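You operate a simulated robot arm through the tools that you are given. There is no shell and no other tool.

Carry out the task below with a simulated robot arm. There is one attempt and no reset: what you move stays moved.

JOB
Put the tag that says "2 m" from the front of the wall bench on the middle shelf of the steel rack and the tag that says "3 m" on the top shelf of the steel rack. Put the blue clamp on the middle shelf of the steel rack. Put the strap from the top shelf of the steel rack on the long tray below the long yellow guard. Put the small cap on the white batch tag. Turn the wire size knob to 3.15. Put the wedge on the steel bench away on the third shelf from the bottom of the grey rack. Pull the yellow cabinet door open. The order is free. Set down upright: blue clamp.

It is judged by the outcome, as a careful person would: the job done as asked, and still so three seconds after it is handed in. It fails if anything else is knocked over, pushed out of place, dropped, spilled or broken. A push-on lid holds only when it is set on centred and level and pressed home; a screw cap is set on level and turned clockwise until tight.

ROBOT AND FRAMES
A 7-joint arm with a two-finger parallel gripper on a trunk, on a base that moves. Base frame: it is fixed to the floor where the robot stands at the start and does not move with it; the origin is under the middle of the robot, x ahead of it, y to its left, z up. Units: mm, rad, N and s.
With the tool pointing down near the work surface it reaches from about 280 to 720 mm from the robot's upright axis, wherever it stands. Its first joint turns from -2.897 to 2.897 rad. Places, roughly: blue clamp (4x6x7 cm) [600, 2700, 900]; long tray below the long yellow guard (86x14 cm) [-2460, 2340, 780]; middle shelf of the steel rack [1500, 2500, 600]; small cap (6x6x5 cm) [2300, -1300, 500]; strap (6x7x4 cm) [1800, 2500, 1000]; tag [500, 2750, 1000]; third shelf of the grey rack [1500, -2500, 1100]; top shelf of the steel rack [1500, 2500, 1000]; wedge (11x5x5 cm) [-4100, -3800, 900]; white batch tag [2250, -1000, 500]; wire size knob [-5000, -3300, 900]; yellow cabinet door [800, -2000, 300]. Payload 1.57 kg.
The TCP is the grasp point between the finger pads, 30 mm short of the fingertips. In the tool frame z runs along the fingers and y along their closing line. The gripper opens to 80 mm. The fingers are 17 mm wide and 12 mm thick; the gripper's body (40 by 82 mm) begins 80 mm behind the TCP.
Orientation is told as [roll, pitch, yaw] about the base's x, y, z axes, in that order, counted from this pose: with the fingers straight down and closing along the base's y, the tool's x points along the base's -x, its y along +y and its z along -z.

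CONTROLS
- The arm moves only by the tool step_arm. Its argument "commands" is one flat list of numbers, 7 for each row, row after row: the closure in counts, from 0 (fully open) to 255 (shut), then the shift along the base's x, y, z in mm, then the turn, a rotation vector about the base's x, y, z in degrees. In form: [gripper, dx, dy, dz, rx, ry, rz, gripper, dx, dy, dz, rx, ry, rz, ...]. A call has 1 to 20 rows; each row is the pose to reach, as a shift and turn from the pose commanded when the call began. A row lasts 0.2 s, in which the tool goes at most 50 mm and 0.15 rad; a call with a longer step from one row to the next is refused whole, and so is a gripper value outside its range. Where a pose cannot be reached the arm comes as near as it can. A force on the tool above 40 N (or 10 N above the force at the start of the call, whichever is more), or a blocked arm, ends the call early, and 0.2 s more pass. The fingers move at their own pace (about 72 mm/s each) and stop on an object; they squeeze with about 32 N. The grip force told is the motor's: it shows also when the fingers shut on nothing. Time passes only in rows, and 0.2 s behind the last, so rows that repeat a pose let the fingers close. It gives the time, the measured TCP pose, the force on the tool (base axes), the opening and the grip force at its end, in the units of the frame above (readings bear some noise), with the torque about the TCP (base axes, N m) and any sound that the robot's microphone picked up.
- Cameras (640 x 400 px; columns grow to the right, rows downward): "scene" is now at [0.7, 128.9, 1408.7]; the picture's right is [-0.12, -0.99, 0.00], its down [-0.43, 0.05, -0.90] and it looks along [0.89, -0.11, -0.44] (base axes); focal length 264 px, centre (320, 200). "wrist" rides on the gripper at [72, -7, -122] in the tool frame; the picture's right is [0.09, 1.00, 0.00], its down [-0.84, 0.08, -0.54] and it looks along [-0.54, 0.05, 0.84] (tool axes); focal length 238 px, centre (320, 200). There is no depth. A picture from a camera that has moved, and an enlarged one, comes with that camera's place and axes in the base frame and with its lens.
- get_image(camera): a new picture of that camera. The clock stands still meanwhile.
- lift_body(by): slides the trunk up (or, below 0, down) by that many mm; the arm and the scene camera ride with it, the base frame stays. It gives what a move gives, with no picture.
- drive_base(legs): drives the robot by 1 to 6 legs, each [ahead, left, turn to the left] in mm, mm and rad, along the robot's own axes; the way and the turn of a leg run together, so that a leg with both is an arc; at most 1500 mm and 3.142 rad a leg. The arm and the cameras ride along, it lands a little off, and it stops where it bumps. It gives what a move gives.
- head_to(pan, tilt): turns the head with the scene camera to pan (to the left, within 1.501 rad either way) and tilt (down, from -0.506 to 1.204), counted from straight ahead of the robot. It gives what a move gives.
- inspect(camera, box): a new picture of the part [left, top, right, bottom] of that camera's present view, enlarged. The clock stands still meanwhile.
- job_done(): hands the job in; it is judged then, once.

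Places have to be worked out from the pictures, the camera data and where the tool is seen. Open the gripper and draw the arm clear of the work before you hand the job in, unless the task says otherwise.

The tools are called after "Emit:" as a command line: name --argument value ..., lists and objects as JSON in quotes. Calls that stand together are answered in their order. step_arm: Moves the arm, as the interface text tells. Its arguments: {"type":"object","properties":{"commands":{"type":"array","items":{"type":"number"}}},"required":["commands"]} The other tools are called the same way: lift_body (by) moves the trunk up or down; drive_base (legs) drives the base; head_to (pan, tilt) turns the head that bears the scene camera; get_image (camera) takes a picture; inspect (camera, box) takes an enlarged picture of a part of a camera's view; job_done () hands the job in.

At the start:

```text
clock: 0.0
position: [392.8, 123.6, 1125.0]
tool_rot: [0.0, -0.002, 0.001]
wrist_force: [0.8, 0.6, -1.3]
moment: [0.02, 0.0, 0.01]
opening: 80.0
grasp_force: 0.2
trunk travel left (down, up): [-50.0, 65.0]
robot x, y, heading: [1.7, 1.3, -0.0]
head pan, tilt (commanded): [-0.122, 0.452]
```

scene: 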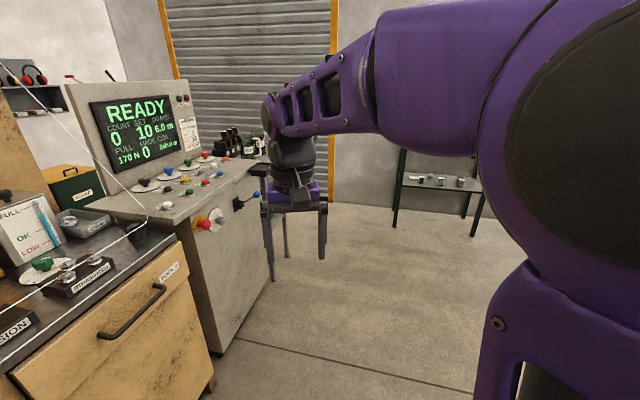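
wrist: 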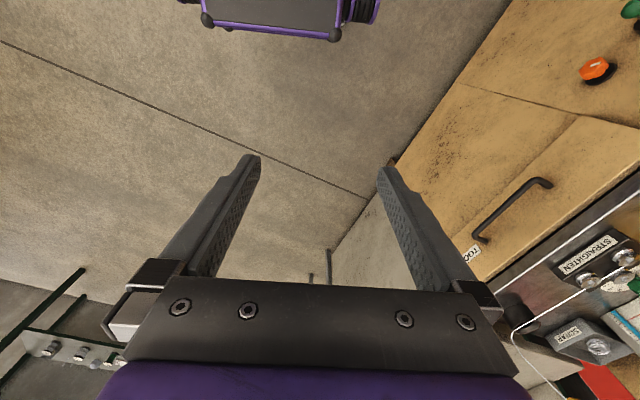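

I'll start by looking around with the head to map the surroundings.

Emit:
head_to --pan 1.4 --tilt 0.3

Emit:
get_image --camera "scene"

Emit:
head_to --pan 0.6 --tilt 0.3

Emit:
get_image --camera "scene"

Emit:
head_to --pan -1.4 --tilt 0.3

Emit:
get_image --camera "scene"

```text
clock: 1.6
position: [392.9, 122.6, 1123.7]
tool_rot: [0.0, 0.003, 0.0]
wrist_force: [0.5, -0.4, 0.1]
moment: [0.0, 0.0, 0.01]
opening: 80.1
grasp_force: 0.1
trunk travel left (down, up): [-50.0, 65.0]
robot x, y, heading: [-0.3, 0.1, -0.001]
head pan, tilt (commanded): [1.4, 0.3]
```

```text
taken
camera scene: at [2.1, 150.7, 1419.7], right [0.11, -0.99, 0.0], down [-0.33, -0.04, -0.94], along [0.94, 0.11, -0.33], focal length 264 px, centre (320, 200)
```

scene: 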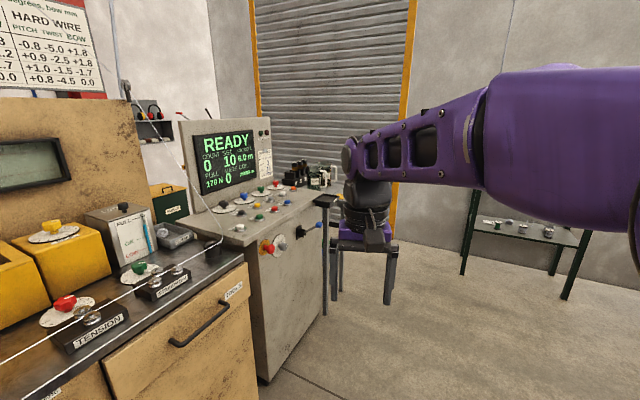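

```text
clock: 2.7
position: [393.2, 123.8, 1124.0]
tool_rot: [0.0, 0.004, 0.001]
wrist_force: [0.0, 1.0, -0.3]
moment: [0.0, 0.0, -0.02]
opening: 80.0
grasp_force: 0.1
trunk travel left (down, up): [-50.0, 65.0]
robot x, y, heading: [1.9, -1.0, 0.002]
head pan, tilt (commanded): [0.6, 0.3]
```

```text
taken
camera scene: at [2.1, 150.8, 1420.3], right [0.11, -0.99, 0.0], down [-0.32, -0.04, -0.95], along [0.94, 0.11, -0.32], focal length 264 px, centre (320, 200)
```

scene: 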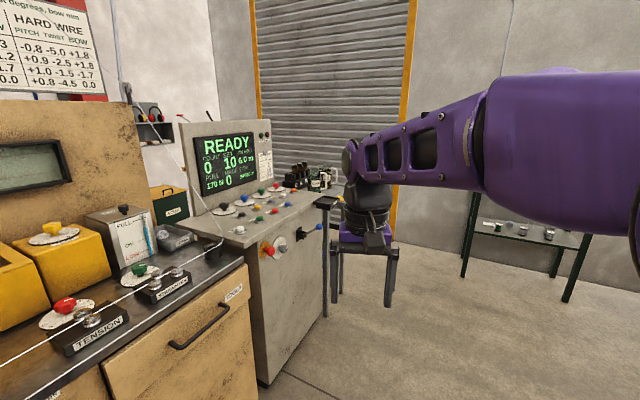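

```text
clock: 4.7
position: [394.1, 123.4, 1125.3]
tool_rot: [0.0, -0.002, 0.002]
wrist_force: [-0.5, -0.1, 0.4]
moment: [0.01, 0.0, -0.05]
opening: 80.1
grasp_force: 0.2
trunk travel left (down, up): [-50.0, 65.0]
robot x, y, heading: [2.4, 2.2, -0.001]
head pan, tilt (commanded): [-1.4, 0.3]
```

```text
taken
camera scene: at [-74.6, 48.1, 1422.9], right [-0.99, -0.17, 0.0], down [-0.05, 0.29, -0.96], along [0.16, -0.94, -0.3], focal length 264 px, centre (320, 200)
```

scene: 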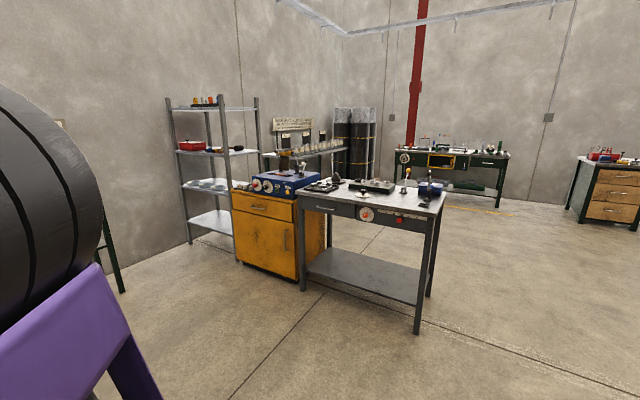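

The leftward pan appears to have stopped at about 0.12 rad, perhaps limited by something. I'll test left pan again.

Emit:
head_to --pan 0.0 --tilt 0.1

Emit:
head_to --pan 1.45 --tilt 0.1

Emit:
get_image --camera "scene"

```text
clock: 6.2
position: [392.7, 123.0, 1125.6]
tool_rot: [0.001, 0.001, 0.001]
wrist_force: [-0.8, 0.3, -0.7]
moment: [0.03, -0.02, 0.02]
opening: 80.2
grasp_force: 0.1
trunk travel left (down, up): [-50.0, 65.0]
robot x, y, heading: [0.0, -2.8, -0.0]
head pan, tilt (commanded): [0.0, 0.099]
```

```text
clock: 7.8
position: [394.1, 123.5, 1123.8]
tool_rot: [-0.001, 0.003, 0.0]
wrist_force: [0.3, -0.2, 0.9]
moment: [0.0, -0.03, 0.0]
opening: 79.9
grasp_force: 0.1
trunk travel left (down, up): [-50.0, 65.0]
robot x, y, heading: [-0.7, -1.2, -0.0]
head pan, tilt (commanded): [1.45, 0.099]
```

```text
taken
camera scene: at [-3.7, 155.0, 1456.6], right [0.17, -0.99, 0.0], down [0.07, 0.01, -1.0], along [0.98, 0.17, 0.07], focal length 264 px, centre (320, 200)
```

scene: 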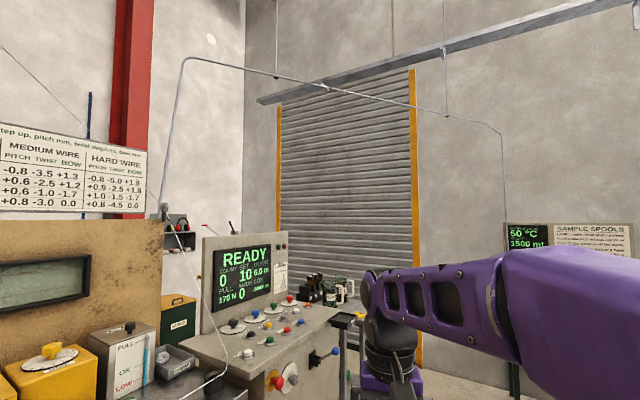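

The head is blocked on the left (likely by the arm). I'll pan right again and turn the base to the right, moving slightly away from the desk, to survey the rest of the room.

Emit:
head_to --pan -0.8 --tilt 0.3

Emit:
get_image --camera "scene"

Emit:
drive_base --legs '[[0, -200, 0], [0, 0, -1.57]]'

Emit:
get_image --camera "scene"

Emit:
head_to --pan -1.45 --tilt 0.3

Emit:
get_image --camera "scene"

```text
clock: 9.9
position: [393.5, 123.3, 1124.6]
tool_rot: [0.0, 0.001, 0.001]
wrist_force: [0.6, 0.1, 0.2]
moment: [0.0, 0.02, 0.0]
opening: 79.9
grasp_force: 0.1
trunk travel left (down, up): [-50.0, 65.0]
robot x, y, heading: [-0.0, 1.4, -0.001]
head pan, tilt (commanded): [-0.799, 0.3]
```

```text
taken
camera scene: at [-25.4, 73.2, 1422.9], right [-0.72, -0.7, 0.0], down [-0.21, 0.21, -0.96], along [0.67, -0.68, -0.3], focal length 264 px, centre (320, 200)
```

scene: 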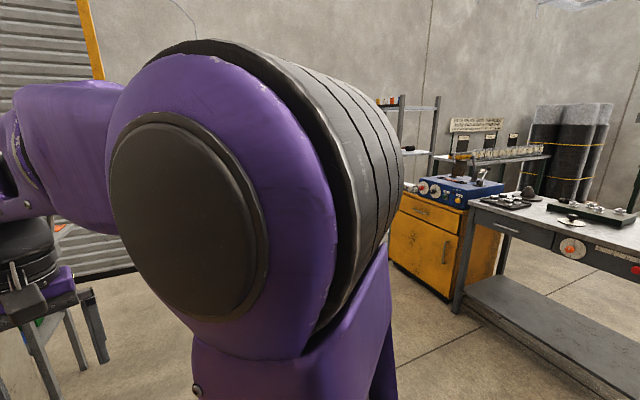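

```text
clock: 16.3
position: [130.5, -593.0, 1124.6]
tool_rot: [0.001, 0.001, -1.556]
wrist_force: [0.0, -0.4, -0.3]
moment: [-0.01, -0.02, 0.01]
opening: 80.0
grasp_force: 0.0
trunk travel left (down, up): [-50.0, 65.0]
robot x, y, heading: [-3.7, -197.3, -1.557]
head pan, tilt (commanded): [-0.799, 0.3]
```

```text
taken
camera scene: at [72.5, -174.2, 1422.9], right [-0.71, 0.71, 0.0], down [0.21, 0.21, -0.96], along [-0.67, -0.68, -0.3], focal length 264 px, centre (320, 200)
```

scene: 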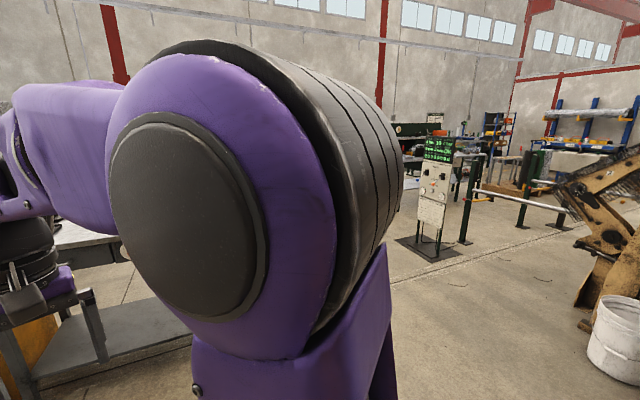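

```text
clock: 17.4
position: [129.3, -591.0, 1125.6]
tool_rot: [-0.001, 0.0, -1.554]
wrist_force: [0.4, 0.3, -0.4]
moment: [0.02, 0.03, -0.03]
opening: 80.1
grasp_force: 0.1
trunk travel left (down, up): [-50.0, 65.0]
robot x, y, heading: [2.9, -200.3, -1.56]
head pan, tilt (commanded): [-1.45, 0.3]
```

```text
taken
camera scene: at [45.9, -120.8, 1422.9], right [-0.14, 0.99, 0.0], down [0.29, 0.04, -0.96], along [-0.95, -0.13, -0.3], focal length 264 px, centre (320, 200)
```

scene: 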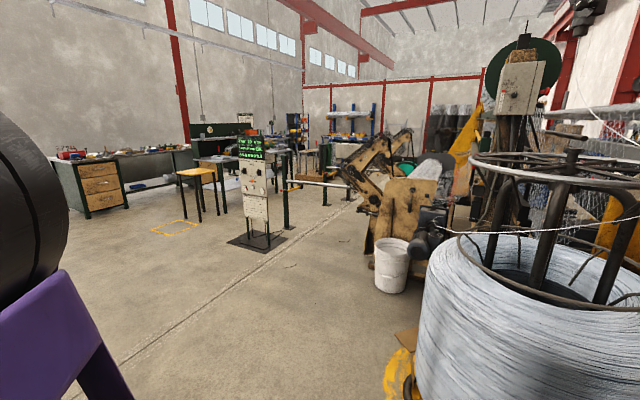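

Now I'll test if the head can pan left in this orientation (facing -y), to see what's ahead and to the left.

Emit:
head_to --pan 0.0 --tilt 0.3

Emit:
get_image --camera "scene"

Emit:
head_to --pan 0.8 --tilt 0.3

Emit:
get_image --camera "scene"

```text
clock: 18.9
position: [131.5, -591.8, 1124.8]
tool_rot: [0.001, -0.001, -1.556]
wrist_force: [0.8, 0.1, -0.1]
moment: [-0.01, 0.02, 0.01]
opening: 80.1
grasp_force: 0.0
trunk travel left (down, up): [-50.0, 65.0]
robot x, y, heading: [-1.3, -197.1, -1.556]
head pan, tilt (commanded): [0.0, 0.3]
```

```text
taken
camera scene: at [139.8, -201.5, 1422.9], right [-1.0, -0.01, 0.0], down [0.0, 0.3, -0.96], along [0.01, -0.96, -0.3], focal length 264 px, centre (320, 200)
```

scene: 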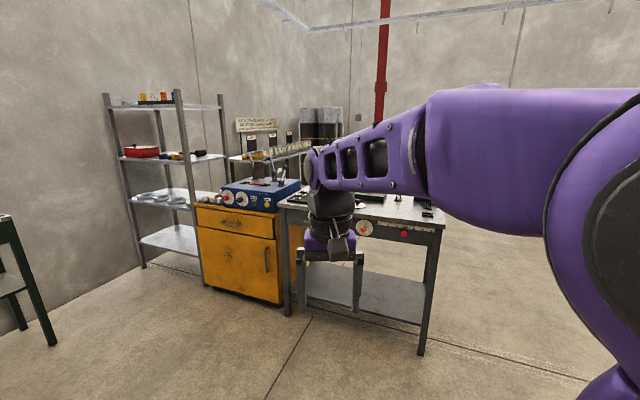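

```text
clock: 20.1
position: [130.5, -591.9, 1123.9]
tool_rot: [0.003, 0.006, -1.555]
wrist_force: [-0.4, 0.3, 0.2]
moment: [0.01, -0.01, 0.03]
opening: 80.2
grasp_force: 0.1
trunk travel left (down, up): [-50.0, 65.0]
robot x, y, heading: [1.2, -196.8, -1.555]
head pan, tilt (commanded): [0.799, 0.3]
```

```text
taken
camera scene: at [151.2, -200.6, 1423.2], right [-0.99, -0.14, 0.0], down [-0.04, 0.29, -0.96], along [0.13, -0.95, -0.29], focal length 264 px, centre (320, 200)
```

scene: 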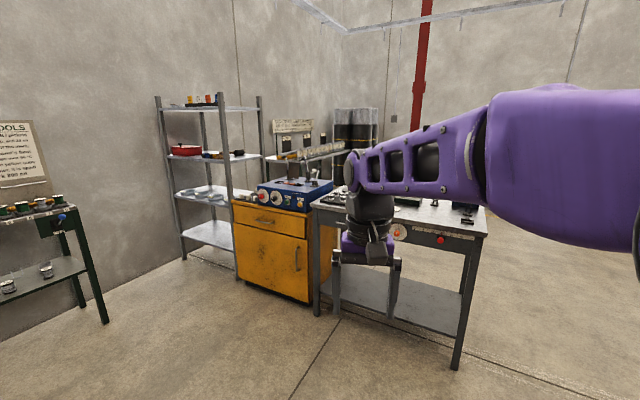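

The furniture seems rotated about -20° relative to base axes. I'll first go towards the small cap table (2300,-1300), stopping about 1.3 m short, facing it.

Emit:
drive_base --legs '[[0, 0, 1.196], [1100, -95, 0]]'

Emit:
head_to --pan 0.0 --tilt 0.4

Emit:
get_image --camera "scene"

Emit:
get_image --camera "wrist"

```text
clock: 28.7
position: [1398.4, -713.1, 1123.4]
tool_rot: [0.0, 0.003, -0.376]
wrist_force: [-0.1, 0.5, 0.1]
moment: [0.02, 0.01, 0.01]
opening: 79.9
grasp_force: 0.0
trunk travel left (down, up): [-50.0, 65.0]
robot x, y, heading: [983.7, -682.4, -0.375]
head pan, tilt (commanded): [0.799, 0.3]
```

```text
clock: 29.9
position: [1398.1, -713.7, 1124.2]
tool_rot: [-0.001, 0.004, -0.372]
wrist_force: [0.0, 0.3, -0.4]
moment: [-0.01, 0.0, -0.03]
opening: 80.1
grasp_force: 0.1
trunk travel left (down, up): [-50.0, 65.0]
robot x, y, heading: [985.7, -684.7, -0.372]
head pan, tilt (commanded): [0.0, 0.4]
```

```text
taken
camera scene: at [1040.0, -555.8, 1413.6], right [-0.36, -0.93, 0.0], down [-0.36, 0.14, -0.92], along [0.86, -0.34, -0.39], focal length 264 px, centre (320, 200)
```

scene: 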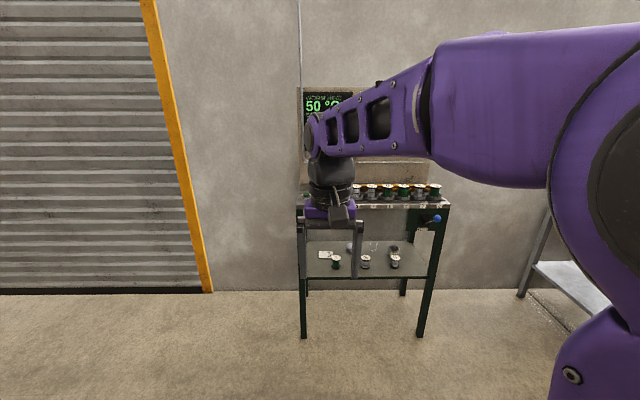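

```text
taken
camera wrist: at [1329.9, -693.5, 1246.4], right [0.28, 0.96, 0.0], down [0.81, -0.23, 0.54], along [0.52, -0.15, -0.84], focal length 238 px, centre (320, 200)
```

wrist: 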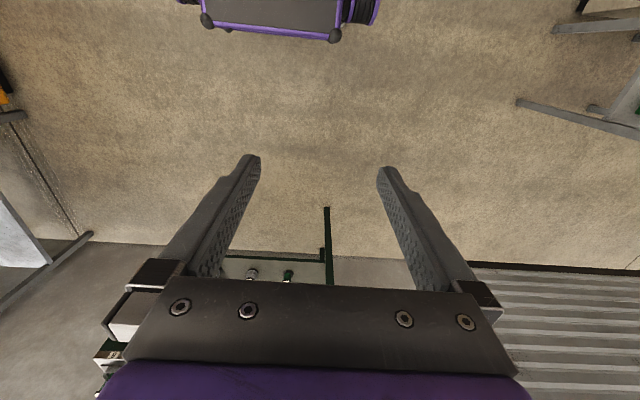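

The low shelf with small objects is visible. I'll enlarge it.

Emit:
inspect --camera "scene" --box '[280, 170, 460, 290]'

```text
3.33 times, centred on (370, 230) of scene
camera zoom: at [1040.0, -555.8, 1413.6], right [-0.36, -0.93, 0.0], down [-0.36, 0.14, -0.92], along [0.86, -0.34, -0.39], focal length 881 px, centre (153, 100)
```

zoom: 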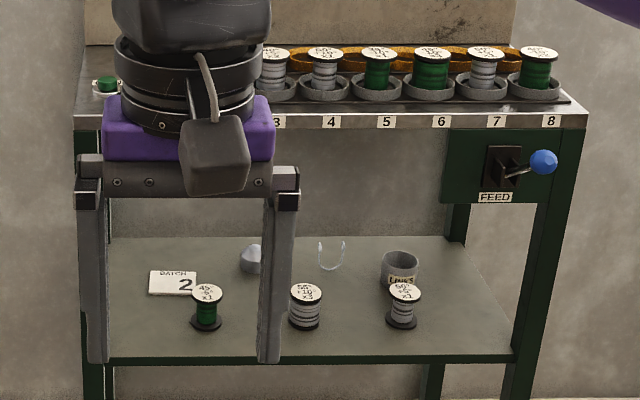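

The gripper hides part of the shelf, so I'll swing the tool aside to the robot's left to see the small items clearly.

Emit:
step_arm --commands '[0, 18, 46, 0, 0, 0, 0, 0, 36, 93, 0, 0, 0, 0, 0, 54, 139, 0, 0, 0, 0, 0, 72, 186, 0, 0, 0, 0, 0, 90, 232, 0, 0, 0, 0]'

Emit:
inspect --camera "scene" --box '[280, 170, 460, 290]'

Emit:
head_to --pan 0.8 --tilt 0.4

Emit:
get_image --camera "scene"

```text
refused: row 2 steps farther than a row can; nothing moved
```

```text
3.33 times, centred on (370, 230) of scene
camera zoom: at [1040.0, -555.8, 1413.6], right [-0.36, -0.93, 0.0], down [-0.36, 0.14, -0.92], along [0.86, -0.34, -0.39], focal length 881 px, centre (153, 100)
```

zoom: 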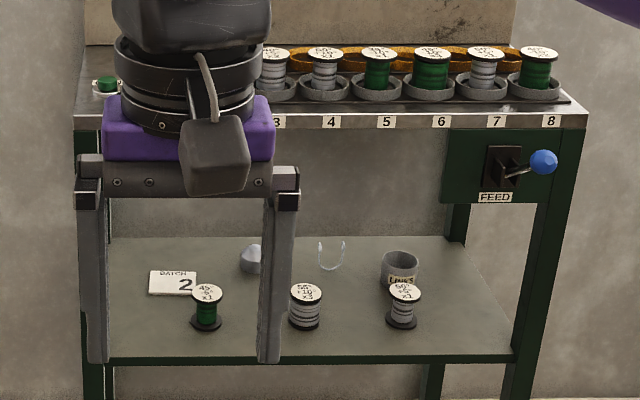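

```text
clock: 31.0
position: [1398.7, -714.3, 1123.1]
tool_rot: [0.001, 0.009, -0.373]
wrist_force: [-0.4, -0.1, 0.0]
moment: [0.0, 0.02, -0.02]
opening: 80.0
grasp_force: 0.1
trunk travel left (down, up): [-50.0, 65.0]
robot x, y, heading: [984.6, -680.4, -0.379]
head pan, tilt (commanded): [0.799, 0.4]
```

```text
taken
camera scene: at [1043.5, -545.2, 1414.3], right [-0.25, -0.97, 0.0], down [-0.37, 0.1, -0.92], along [0.9, -0.23, -0.38], focal length 264 px, centre (320, 200)
```

scene: 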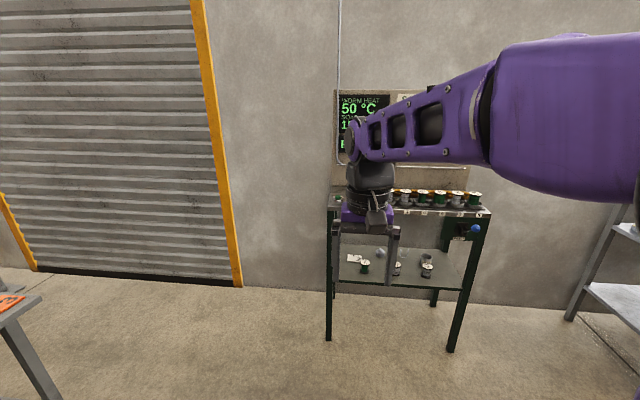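

Steps were a hair too long; I'll return the head to 0 and move the tool left in 48 mm steps.

Emit:
head_to --pan 0.0 --tilt 0.4

Emit:
step_arm --commands '[0, 17, 44, 0, 0, 0, 0, 0, 34, 88, 0, 0, 0, 0, 0, 51, 132, 0, 0, 0, 0, 0, 68, 176, 0, 0, 0, 0, 0, 85, 220, 0, 0, 0, 0, 0, 85, 220, 0, 0, 0, 0]'

Emit:
inspect --camera "scene" --box '[280, 170, 460, 290]'

Emit:
get_image --camera "scene"

```text
clock: 32.1
position: [1398.6, -712.3, 1124.5]
tool_rot: [0.001, 0.004, -0.373]
wrist_force: [0.0, 0.5, 0.2]
moment: [-0.01, -0.01, -0.02]
opening: 80.2
grasp_force: 0.1
trunk travel left (down, up): [-50.0, 65.0]
robot x, y, heading: [986.1, -683.3, -0.374]
head pan, tilt (commanded): [0.0, 0.4]
```

```text
clock: 33.5
position: [1482.2, -493.0, 1124.6]
tool_rot: [0.0, 0.005, -0.374]
wrist_force: [0.4, 0.1, 0.4]
moment: [-0.03, -0.01, 0.02]
opening: 80.1
grasp_force: 0.0
trunk travel left (down, up): [-50.0, 65.0]
robot x, y, heading: [989.8, -686.1, -0.37]
head pan, tilt (commanded): [0.0, 0.4]
```

```text
3.33 times, centred on (370, 230) of scene
camera zoom: at [1040.1, -555.7, 1413.6], right [-0.36, -0.93, 0.0], down [-0.36, 0.14, -0.92], along [0.86, -0.34, -0.39], focal length 881 px, centre (153, 100)
```

zoom: 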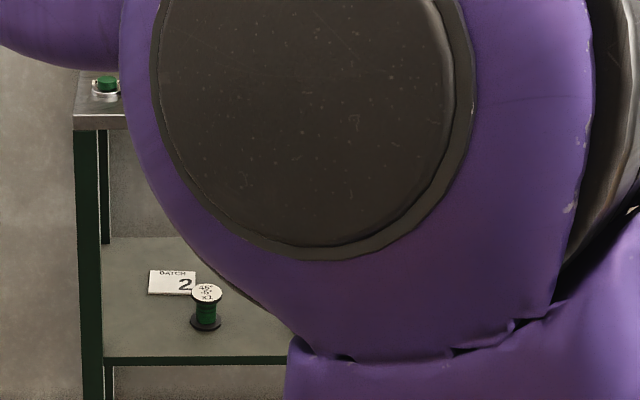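

```text
taken
camera scene: at [1040.1, -555.7, 1413.6], right [-0.36, -0.93, 0.0], down [-0.36, 0.14, -0.92], along [0.86, -0.34, -0.39], focal length 264 px, centre (320, 200)
```

scene: 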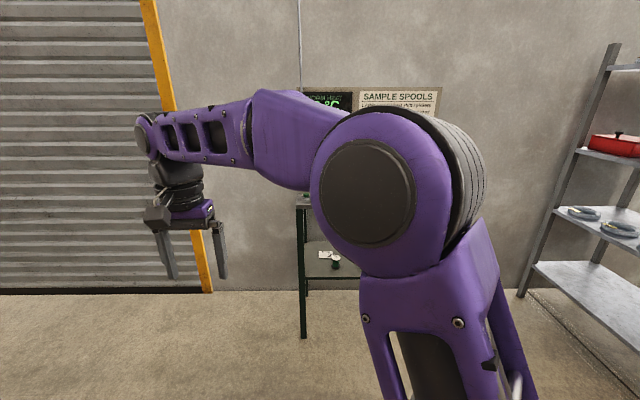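

The arm's elbow now blocks the view; swinging the tool to the robot's right side should clear it.

Emit:
step_arm --commands '[0, -17, -44, 0, 0, 0, 0, 0, -34, -88, 0, 0, 0, 0, 0, -51, -132, 0, 0, 0, 0, 0, -68, -176, 0, 0, 0, 0, 0, -85, -220, 0, 0, 0, 0, 0, -102, -264, 0, 0, 0, 0, 0, -119, -308, 0, 0, 0, 0, 0, -136, -352, 0, 0, 0, 0, 0, -153, -396, 0, 0, 0, 0, 0, -170, -440, 0, 0, 0, 0, 0, -187, -484, 0, 0, 0, 0, 0, -204, -528, 0, 0, 0, 0, 0, -221, -572, 0, 0, 0, 0, 0, -221, -572, 0, 0, 0, 0]'

Emit:
get_image --camera "scene"

Emit:
inspect --camera "scene" --box '[280, 170, 460, 290]'

```text
clock: 36.5
position: [1264.5, -1066.6, 1124.9]
tool_rot: [0.002, 0.004, -0.373]
wrist_force: [-0.7, -0.5, 0.6]
moment: [-0.01, -0.02, -0.01]
opening: 80.4
grasp_force: 0.1
trunk travel left (down, up): [-50.0, 65.0]
robot x, y, heading: [987.6, -686.1, -0.376]
head pan, tilt (commanded): [0.0, 0.4]
```

```text
taken
camera scene: at [1039.9, -556.0, 1413.6], right [-0.36, -0.93, 0.0], down [-0.36, 0.14, -0.92], along [0.86, -0.34, -0.39], focal length 264 px, centre (320, 200)
```

scene: 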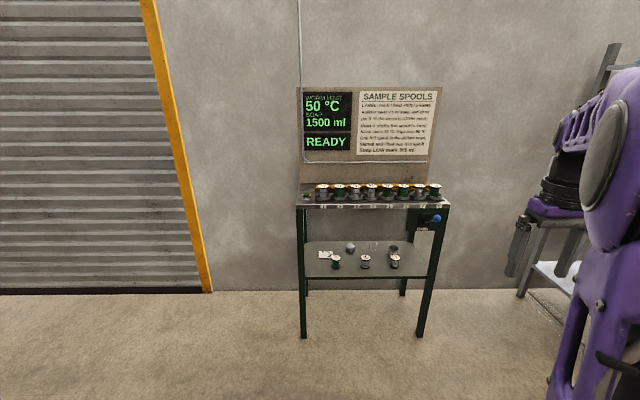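

```text
3.33 times, centred on (370, 230) of scene
camera zoom: at [1039.9, -556.0, 1413.6], right [-0.36, -0.93, 0.0], down [-0.36, 0.14, -0.92], along [0.86, -0.34, -0.39], focal length 881 px, centre (153, 100)
```

zoom: 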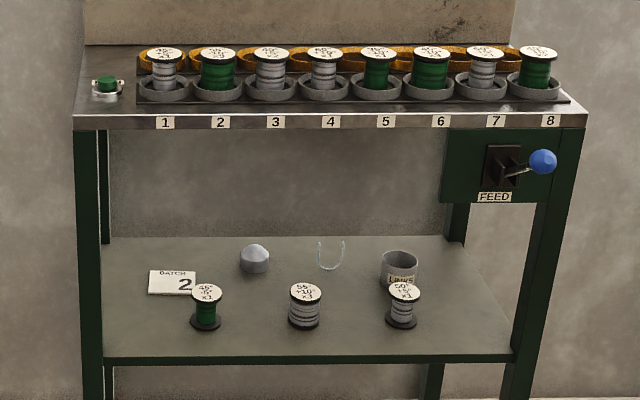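

The small cap is the domed grey cap at about (2297,-1253) and the "BATCH 2" tag at about (2311,-1098), shelf near z≈465. I'll drive forward ~650 mm so the arm axis is about 770 mm from the cap.

Emit:
drive_base --legs '[[640, 0, 0]]'

Emit:
head_to --pan 0.0 --tilt 0.9

Emit:
get_image --camera "scene"

Emit:
get_image --camera "wrist"

```text
clock: 40.1
position: [1857.0, -1298.1, 1123.9]
tool_rot: [0.0, 0.005, -0.373]
wrist_force: [0.2, 0.8, -0.1]
moment: [-0.01, 0.0, 0.01]
opening: 80.0
grasp_force: 0.1
trunk travel left (down, up): [-50.0, 65.0]
robot x, y, heading: [1576.3, -918.6, -0.372]
head pan, tilt (commanded): [0.0, 0.4]
```

```text
clock: 41.0
position: [1856.3, -1298.0, 1123.6]
tool_rot: [0.0, 0.003, -0.375]
wrist_force: [-0.3, 0.1, -0.5]
moment: [0.0, -0.02, 0.0]
opening: 80.2
grasp_force: 0.0
trunk travel left (down, up): [-50.0, 65.0]
robot x, y, heading: [1578.7, -919.5, -0.374]
head pan, tilt (commanded): [0.0, 0.901]
```

```text
taken
camera scene: at [1617.7, -781.9, 1370.7], right [-0.36, -0.93, 0.0], down [-0.73, 0.29, -0.62], along [0.58, -0.23, -0.78], focal length 264 px, centre (320, 200)
```

scene: 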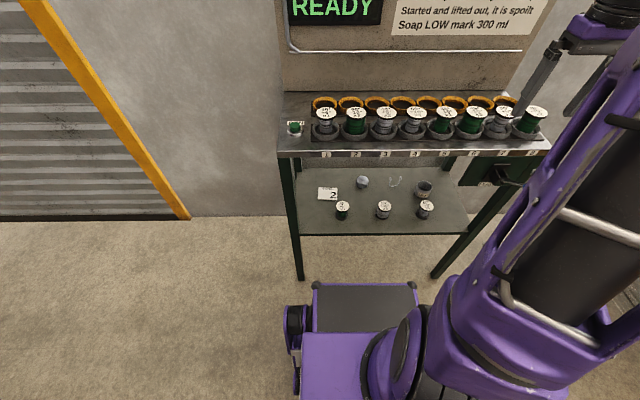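

```text
taken
camera wrist: at [1788.8, -1277.9, 1246.5], right [0.28, 0.96, 0.0], down [0.81, -0.23, 0.54], along [0.52, -0.15, -0.84], focal length 238 px, centre (320, 200)
```

wrist: 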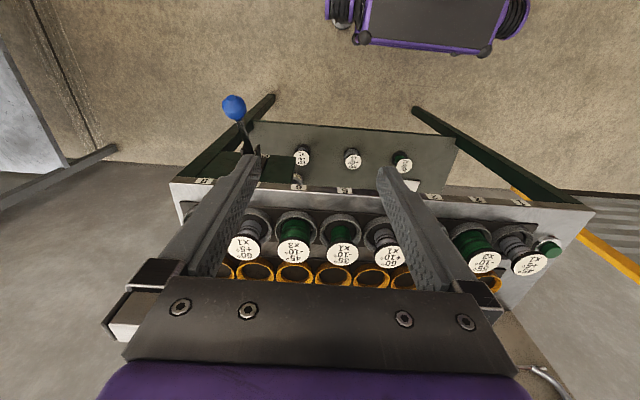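

The base front is clear of the table legs. I'll zoom on the shelf for more precise positions of the cap and tag.

Emit:
inspect --camera "scene" --box '[280, 140, 480, 240]'

```text
3.20 times, centred on (380, 190) of scene
camera zoom: at [1617.7, -781.9, 1370.7], right [-0.36, -0.93, 0.0], down [-0.73, 0.29, -0.62], along [0.58, -0.23, -0.78], focal length 846 px, centre (128, 232)
```

zoom: 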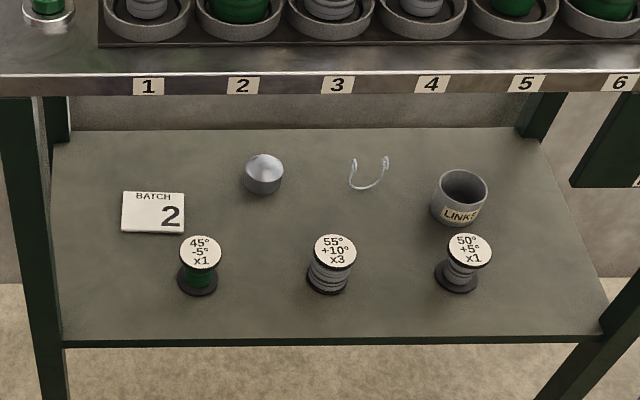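

Cap at roughly robot-frame (784 ahead, -48 left), tag (738,107), shelf z≈466, table front edge ≈540 ahead. I'll bring the tool to the centre, lower it in front of the table to z≈640, and pitch it 30° forward.

Emit:
step_arm --commands '[0, 14.8, 37.8, 0, 0, 0, 0, 0, 29.6, 75.6, 0, 0, 0, 0, 0, 44.3, 113.4, 0, 0, 0, 0, 0, 59.1, 151.2, 0, 0, 0, 0, 0, 73.9, 189, 0, 0, 0, 0, 0, 73.9, 189, -44, -1, -2.5, 0, 0, 73.9, 189, -88, -2, -5.1, 0, 0, 73.9, 189, -132, -3, -7.6, 0, 0, 73.9, 189, -176, -4, -10.1, 0, 0, 73.9, 189, -220, -5, -12.7, 0, 0, 73.9, 189, -264, -6, -15.2, 0, 0, 73.9, 189, -308, -6.9, -17.8, 0, 0, 73.9, 189, -352, -7.9, -20.3, 0, 0, 73.9, 189, -396, -8.9, -22.8, 0, 0, 73.9, 189, -440, -9.9, -25.4, 0, 0, 73.9, 189, -484, -10.9, -27.9, 0, 0, 73.9, 189, -484, -10.9, -27.9, 0]'

Emit:
get_image --camera "wrist"

Emit:
get_image --camera "scene"

```text
clock: 44.6
position: [1931.6, -1110.1, 640.6]
tool_rot: [0.001, -0.519, -0.374]
wrist_force: [0.4, -1.3, -0.2]
moment: [0.0, 0.01, 0.01]
opening: 80.1
grasp_force: 0.1
trunk travel left (down, up): [-50.0, 65.0]
robot x, y, heading: [1577.3, -916.6, -0.373]
head pan, tilt (commanded): [0.0, 0.901]
```

```text
taken
camera wrist: at [1814.8, -1070.5, 710.8], right [0.29, 0.96, -0.04], down [0.45, -0.1, 0.89], along [0.84, -0.28, -0.46], focal length 238 px, centre (320, 200)
```

wrist: 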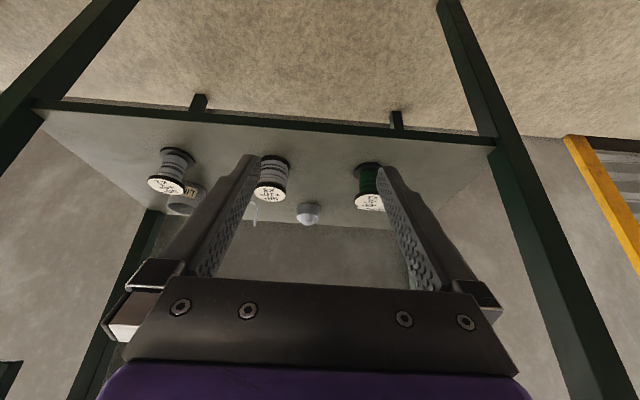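

```text
taken
camera scene: at [1617.6, -781.8, 1370.6], right [-0.36, -0.93, 0.0], down [-0.73, 0.29, -0.62], along [0.58, -0.23, -0.78], focal length 264 px, centre (320, 200)
```

scene: 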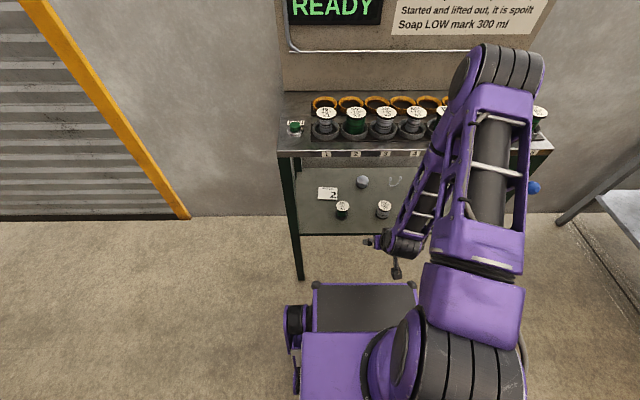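

The elbow swings close above the table when near, so I'll back the base up ~70 mm and lower the trunk for a more stretched, lower approach. First raise the tool, then test flipping the wrist 180° so the wrist camera sits on top.

Emit:
step_arm --commands '[0, 0, 0, 44, 1.6, 4, 0, 0, 0, 0, 88, 3.1, 8, 0, 0, 0, 0, 132, 4.7, 12, 0, 0, 0, 0, 176, 6.2, 16, 0, 0, 0, 0, 220, 7.8, 20, 0, 0, 0, 0, 264, 9.4, 24, 0, 0, 0, 0, 308, 10.9, 27.9, 0, 0, 0, 0, 308, 10.9, 27.9, 0]'

Emit:
drive_base --legs '[[-75, 0, 0]]'

Emit:
lift_body --by -50

Emit:
step_arm --commands '[0, 0, 0, 0, 0, 0, 8, 0, 0, 0, 0, 0, 0, 16, 0, 0, 0, 0, 0, 0, 24, 0, 0, 0, 0, 0, 0, 32, 0, 0, 0, 0, 0, 0, 40, 0, 0, 0, 0, 0, 0, 48, 0, 0, 0, 0, 0, 0, 56, 0, 0, 0, 0, 0, 0, 64, 0, 0, 0, 0, 0, 0, 72, 0, 0, 0, 0, 0, 0, 80, 0, 0, 0, 0, 0, 0, 88, 0, 0, 0, 0, 0, 0, 88]'

Emit:
get_image --camera "scene"

```text
clock: 46.4
position: [1931.4, -1109.4, 948.5]
tool_rot: [-0.001, 0.005, -0.373]
wrist_force: [0.5, -0.5, 0.1]
moment: [0.04, 0.03, 0.0]
opening: 79.8
grasp_force: 0.1
trunk travel left (down, up): [-50.0, 65.0]
robot x, y, heading: [1575.8, -916.2, -0.377]
head pan, tilt (commanded): [0.0, 0.901]
```

```text
clock: 47.4
position: [1862.2, -1080.6, 948.0]
tool_rot: [0.0, 0.004, -0.373]
wrist_force: [-0.2, 0.0, 0.3]
moment: [0.01, 0.03, -0.01]
opening: 80.0
grasp_force: 0.1
trunk travel left (down, up): [-50.0, 65.0]
robot x, y, heading: [1505.8, -892.2, -0.368]
head pan, tilt (commanded): [0.0, 0.901]
```

```text
clock: 48.4
position: [1861.4, -1080.4, 898.6]
tool_rot: [0.0, 0.002, -0.374]
wrist_force: [1.0, 0.3, -1.4]
moment: [0.01, -0.01, -0.05]
opening: 79.8
grasp_force: 0.1
trunk travel left (down, up): [0.0, 115.0]
robot x, y, heading: [1513.3, -891.2, -0.371]
head pan, tilt (commanded): [0.0, 0.901]
```

```text
clock: 51.0
position: [1861.7, -1082.3, 898.0]
tool_rot: [-0.001, 0.003, 1.166]
wrist_force: [-0.3, 0.2, 0.6]
moment: [-0.01, 0.01, -0.02]
opening: 79.5
grasp_force: 0.1
trunk travel left (down, up): [0.0, 115.0]
robot x, y, heading: [1514.0, -889.0, -0.374]
head pan, tilt (commanded): [0.0, 0.901]
```

```text
taken
camera scene: at [1548.2, -754.7, 1320.6], right [-0.36, -0.93, 0.0], down [-0.73, 0.29, -0.62], along [0.58, -0.23, -0.78], focal length 264 px, centre (320, 200)
```

scene: 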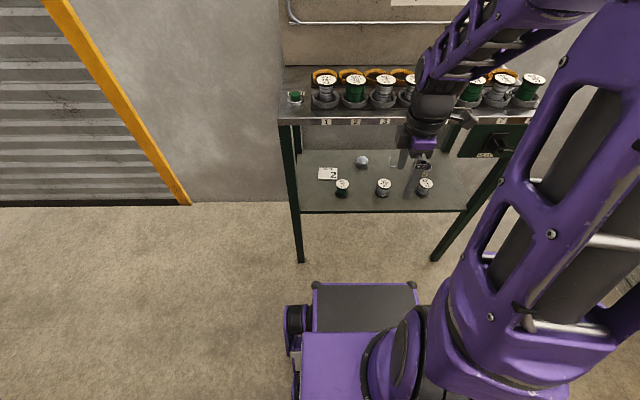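

Yaw +88° works; continue to a full 180° flip.

Emit:
step_arm --commands '[0, 0, 0, 0, 0, 0, 8, 0, 0, 0, 0, 0, 0, 16, 0, 0, 0, 0, 0, 0, 24, 0, 0, 0, 0, 0, 0, 32, 0, 0, 0, 0, 0, 0, 40, 0, 0, 0, 0, 0, 0, 48, 0, 0, 0, 0, 0, 0, 56, 0, 0, 0, 0, 0, 0, 64, 0, 0, 0, 0, 0, 0, 72, 0, 0, 0, 0, 0, 0, 80, 0, 0, 0, 0, 0, 0, 88, 0, 0, 0, 0, 0, 0, 92, 0, 0, 0, 0, 0, 0, 92]'

Emit:
get_image --camera "wrist"

Emit:
get_image --camera "scene"

```text
clock: 53.8
position: [1862.0, -1081.1, 897.6]
tool_rot: [0.002, 0.001, 2.768]
wrist_force: [-0.2, -0.4, 0.4]
moment: [0.03, -0.02, -0.01]
opening: 80.1
grasp_force: 0.0
trunk travel left (down, up): [0.0, 115.0]
robot x, y, heading: [1510.2, -888.2, -0.372]
head pan, tilt (commanded): [0.0, 0.901]
```

```text
taken
camera wrist: at [1931.4, -1101.2, 1020.4], right [-0.28, -0.96, 0.0], down [-0.81, 0.23, 0.54], along [-0.52, 0.15, -0.84], focal length 238 px, centre (320, 200)
```

wrist: 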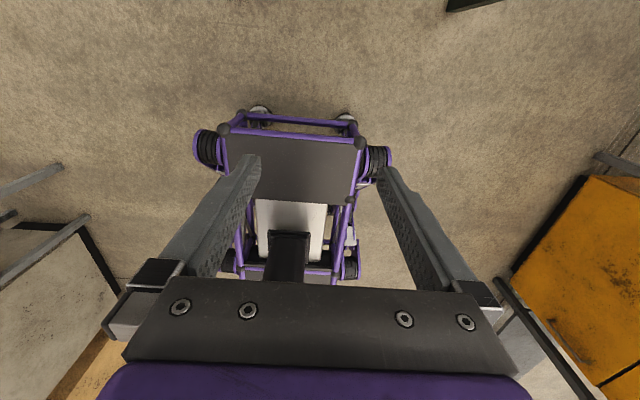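

```text
taken
camera scene: at [1548.2, -754.7, 1320.6], right [-0.36, -0.93, 0.0], down [-0.73, 0.29, -0.62], along [0.58, -0.23, -0.78], focal length 264 px, centre (320, 200)
```

scene: 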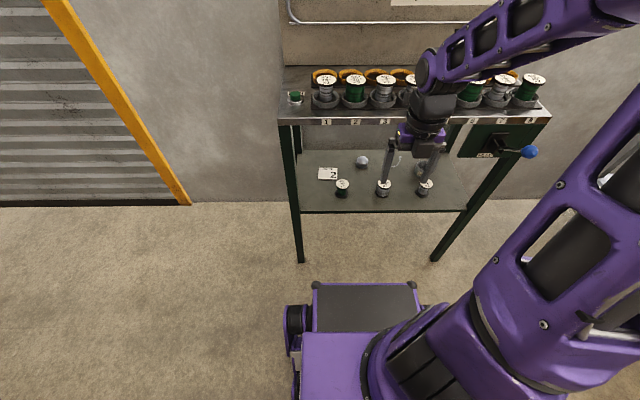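

Flip succeeded; the camera is now on the far side. Now lower and pitch the tool 40° forward while staying in front of the table edge.

Emit:
step_arm --commands '[0, 13.3, -5.2, -27.8, -1.46, -3.72, 0, 0, 26.6, -10.4, -55.6, -2.91, -7.45, 0, 0, 39.9, -15.6, -83.4, -4.37, -11.17, 0, 0, 53.2, -20.8, -111.2, -5.82, -14.9, 0, 0, 66.5, -26, -139, -7.28, -18.62, 0, 0, 79.8, -31.2, -166.8, -8.74, -22.34, 0, 0, 93.1, -36.4, -194.6, -10.19, -26.07, 0, 0, 106.4, -41.6, -222.4, -11.65, -29.8, 0, 0, 119.7, -46.8, -250.2, -13.1, -33.5, 0, 0, 133, -52, -278, -14.56, -37.24, 0, 0, 133, -52, -278, -14.56, -37.24, 0]'

Emit:
get_image --camera "wrist"

Emit:
get_image --camera "scene"

```text
clock: 56.2
position: [1996.1, -1132.4, 619.8]
tool_rot: [0.001, 0.703, 2.769]
wrist_force: [1.0, -0.1, 0.1]
moment: [0.0, 0.03, -0.03]
opening: 80.0
grasp_force: 0.1
trunk travel left (down, up): [0.0, 115.0]
robot x, y, heading: [1510.7, -889.6, -0.374]
head pan, tilt (commanded): [0.0, 0.901]
```

```text
taken
camera wrist: at [1975.9, -1117.7, 759.9], right [-0.3, -0.95, 0.06], down [-0.95, 0.29, -0.13], along [0.1, -0.1, -0.99], focal length 238 px, centre (320, 200)
```

wrist: 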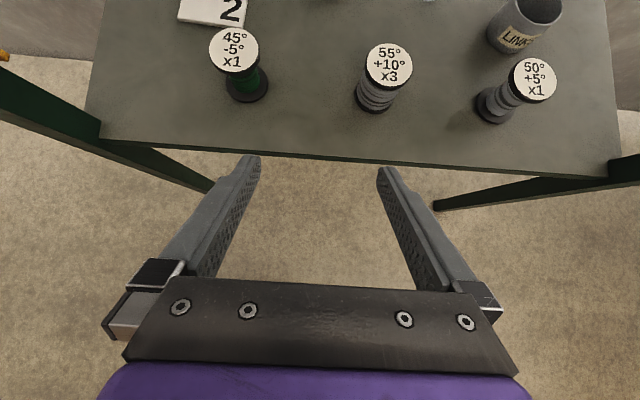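

```text
taken
camera scene: at [1548.2, -754.7, 1320.6], right [-0.36, -0.93, 0.0], down [-0.73, 0.29, -0.62], along [0.58, -0.23, -0.78], focal length 264 px, centre (320, 200)
```

scene: 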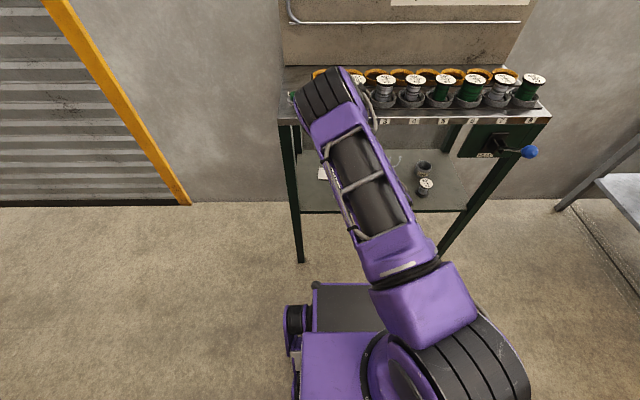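

The tool is in front of the shelf at (u 540, v -50), z 620; spool tops at z≈538. I'll advance at z≈610 over the spool gap toward the cap while pitching to 45°.

Emit:
step_arm --commands '[0, 41, -16, -2, -0.36, -0.93, 0, 0, 82, -32, -4, -0.73, -1.86, 0, 0, 123, -48, -6, -1.09, -2.8, 0, 0, 164, -64, -8, -1.46, -3.72, 0, 0, 205, -80, -10, -1.82, -4.65, 0, 0, 205, -80, -10, -1.82, -4.65, 0]'

Emit:
get_image --camera "wrist"

Emit:
get_image --camera "scene"

```text
clock: 57.6
position: [2200.0, -1213.1, 610.4]
tool_rot: [0.001, 0.789, 2.768]
wrist_force: [-0.2, -0.5, -0.7]
moment: [0.01, -0.01, 0.02]
opening: 80.0
grasp_force: 0.1
trunk travel left (down, up): [0.0, 115.0]
robot x, y, heading: [1510.9, -894.4, -0.369]
head pan, tilt (commanded): [0.0, 0.901]
```

```text
taken
camera wrist: at [2170.4, -1193.7, 748.3], right [-0.3, -0.95, 0.07], down [-0.94, 0.28, -0.21], along [0.18, -0.13, -0.97], focal length 238 px, centre (320, 200)
```

wrist: 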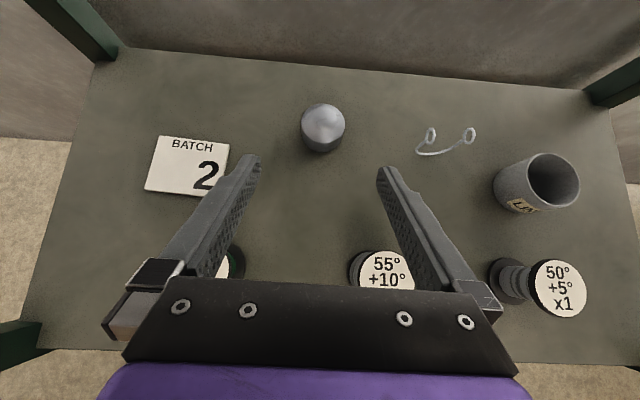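

```text
taken
camera scene: at [1548.2, -754.7, 1320.6], right [-0.36, -0.93, 0.0], down [-0.73, 0.29, -0.62], along [0.58, -0.23, -0.78], focal length 264 px, centre (320, 200)
```

scene: 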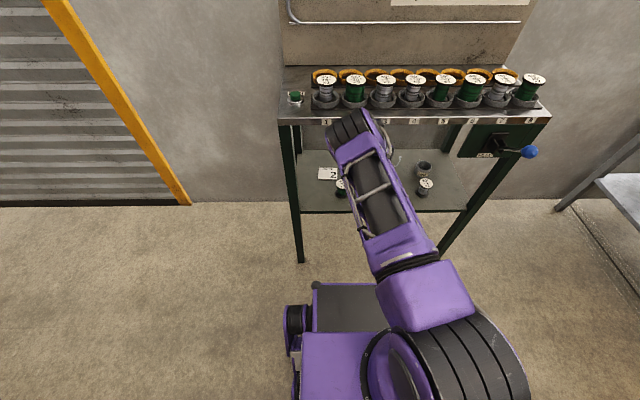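

The cap is seen at about (2299,-1256). I'll descend along the tool axis to straddle it, with TCP at z≈498, then check.

Emit:
step_arm --commands '[0, 22.7, -13.2, -41, 0, 0, 0, 0, 45.1, -21.9, -65, 0, 0, 0, 0, 67.4, -30.7, -89, 0, 0, 0, 0, 88.9, -39, -110, 0, 0, 0, 0, 88.9, -39, -110, 0, 0, 0]'

Emit:
get_image --camera "wrist"

```text
clock: 58.8
position: [2251.6, -1239.1, 513.1]
tool_rot: [0.002, 0.789, 2.769]
wrist_force: [-0.3, -0.5, -0.9]
moment: [-0.01, 0.02, 0.0]
opening: 80.1
grasp_force: 0.1
out of reach, approached as far as the arm can: row 3, 4, 5
trunk travel left (down, up): [0.0, 115.0]
robot x, y, heading: [1509.7, -892.6, -0.369]
head pan, tilt (commanded): [0.0, 0.901]
```

```text
taken
camera wrist: at [2222.2, -1219.4, 649.8], right [-0.3, -0.95, 0.07], down [-0.94, 0.28, -0.21], along [0.18, -0.13, -0.97], focal length 238 px, centre (320, 200)
```

wrist: 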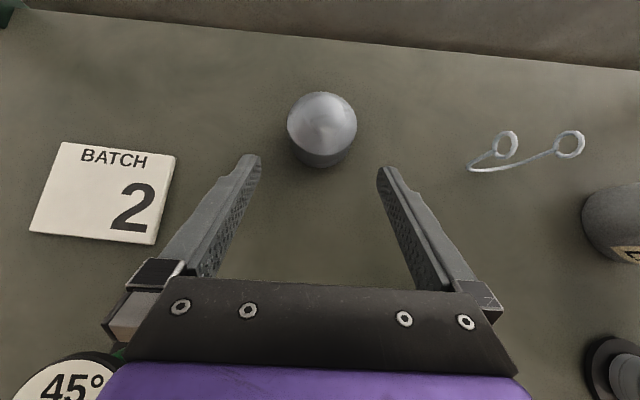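

The arm reached its limit ~45 mm short. I'll retract up and back slightly, drive the base 70 mm ahead, then redo the approach.

Emit:
step_arm --commands '[0, -23.3, 9.1, 30, 0, 0, 0, 0, -46.6, 18.2, 60, 0, 0, 0, 0, -69.9, 27.3, 90, 0, 0, 0, 0, -69.9, 27.3, 90, 0, 0, 0]'

```text
clock: 59.8
position: [2181.8, -1212.8, 603.1]
tool_rot: [0.001, 0.79, 2.77]
wrist_force: [-0.4, -0.2, -0.6]
moment: [0.04, -0.03, 0.04]
opening: 80.3
grasp_force: 0.0
trunk travel left (down, up): [0.0, 115.0]
robot x, y, heading: [1510.1, -886.1, -0.373]
head pan, tilt (commanded): [0.0, 0.901]
```

Shifts are relative to the reached pose. Now drive 70 mm ahead.

Emit:
drive_base --legs '[[70, 0, 0]]'

Emit:
get_image --camera "wrist"

Emit:
get_image --camera "scene"

```text
clock: 60.9
position: [2235.9, -1236.6, 588.6]
tool_rot: [0.001, 0.762, 2.759]
wrist_force: [0.7, -0.4, 0.2]
moment: [-0.03, -0.01, -0.01]
opening: 80.0
grasp_force: 0.1
trunk travel left (down, up): [0.0, 115.0]
robot x, y, heading: [1579.8, -917.3, -0.372]
head pan, tilt (commanded): [0.0, 0.901]
stopped in leg 1: the robot was blocked; the commanded pose is now the measured one
```

```text
taken
camera wrist: at [2209.6, -1218.0, 725.9], right [-0.31, -0.95, 0.06], down [-0.94, 0.29, -0.19], along [0.16, -0.12, -0.98], focal length 238 px, centre (320, 200)
```

wrist: 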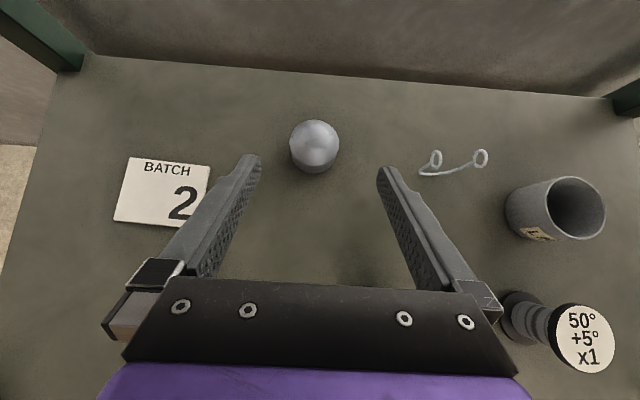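

```text
taken
camera scene: at [1613.7, -780.2, 1320.9], right [-0.36, -0.93, 0.0], down [-0.73, 0.28, -0.62], along [0.58, -0.23, -0.78], focal length 264 px, centre (320, 200)
```

scene: 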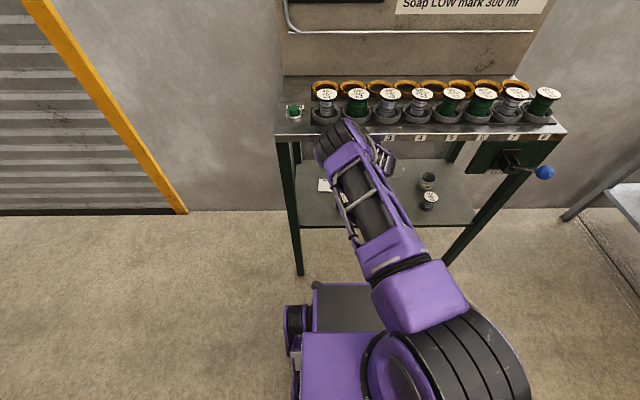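

The drive was blocked: part of the arm likely touched the table front edge. I'll zoom to see the contact before backing off.

Emit:
inspect --camera "scene" --box '[270, 80, 470, 240]'

```text
2.50 times, centred on (370, 160) of scene
camera zoom: at [1613.7, -780.2, 1320.9], right [-0.36, -0.93, 0.0], down [-0.73, 0.28, -0.62], along [0.58, -0.23, -0.78], focal length 661 px, centre (195, 300)
```

zoom: 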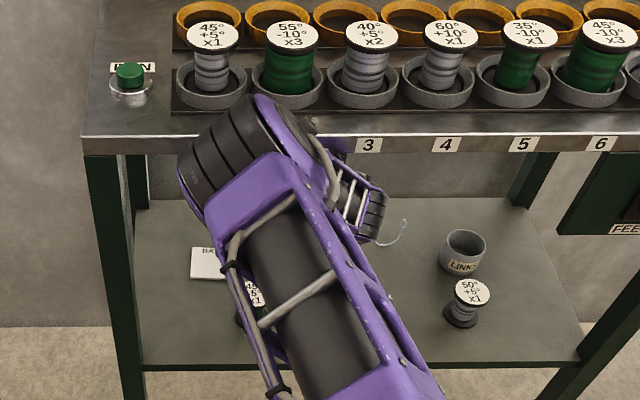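

The forearm touched the table's front edge; extending and lowering the tool moves the forearm away from it. I'll do the first two thirds of the descent toward the cap and check.

Emit:
step_arm --commands '[0, 9, -2.7, -20, 0, 0, 0, 0, 18.2, -5.5, -35, 0, 0, 0, 0, 36.5, -11, -60.4, 0, 0, 0, 0, 36.5, -11, -60.4, 0, 0, 0]'

Emit:
get_image --camera "wrist"

Emit:
inspect --camera "scene" --box '[270, 80, 470, 240]'

```text
clock: 61.9
position: [2273.2, -1246.9, 527.9]
tool_rot: [0.001, 0.763, 2.759]
wrist_force: [-0.2, -0.1, 0.2]
moment: [0.01, 0.02, -0.02]
opening: 80.1
grasp_force: 0.1
trunk travel left (down, up): [0.0, 115.0]
robot x, y, heading: [1577.0, -916.3, -0.373]
head pan, tilt (commanded): [0.0, 0.901]
```

```text
taken
camera wrist: at [2246.9, -1229.7, 665.6], right [-0.31, -0.95, 0.06], down [-0.94, 0.29, -0.19], along [0.16, -0.12, -0.98], focal length 238 px, centre (320, 200)
```

wrist: 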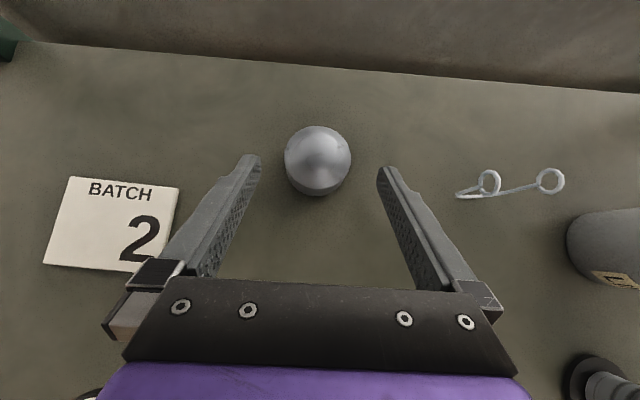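

```text
2.50 times, centred on (370, 160) of scene
camera zoom: at [1613.7, -780.2, 1320.6], right [-0.36, -0.93, 0.0], down [-0.73, 0.28, -0.62], along [0.58, -0.23, -0.78], focal length 661 px, centre (195, 300)
```

zoom: 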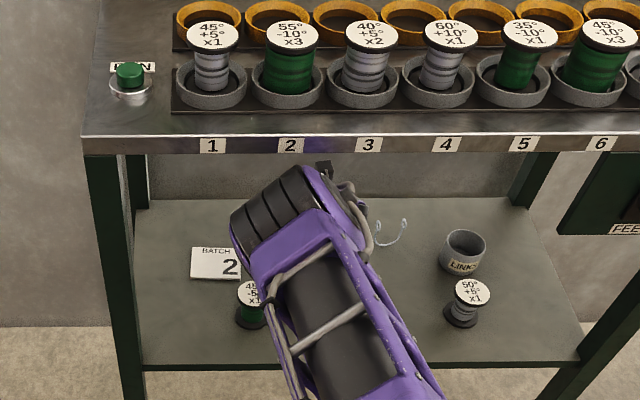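

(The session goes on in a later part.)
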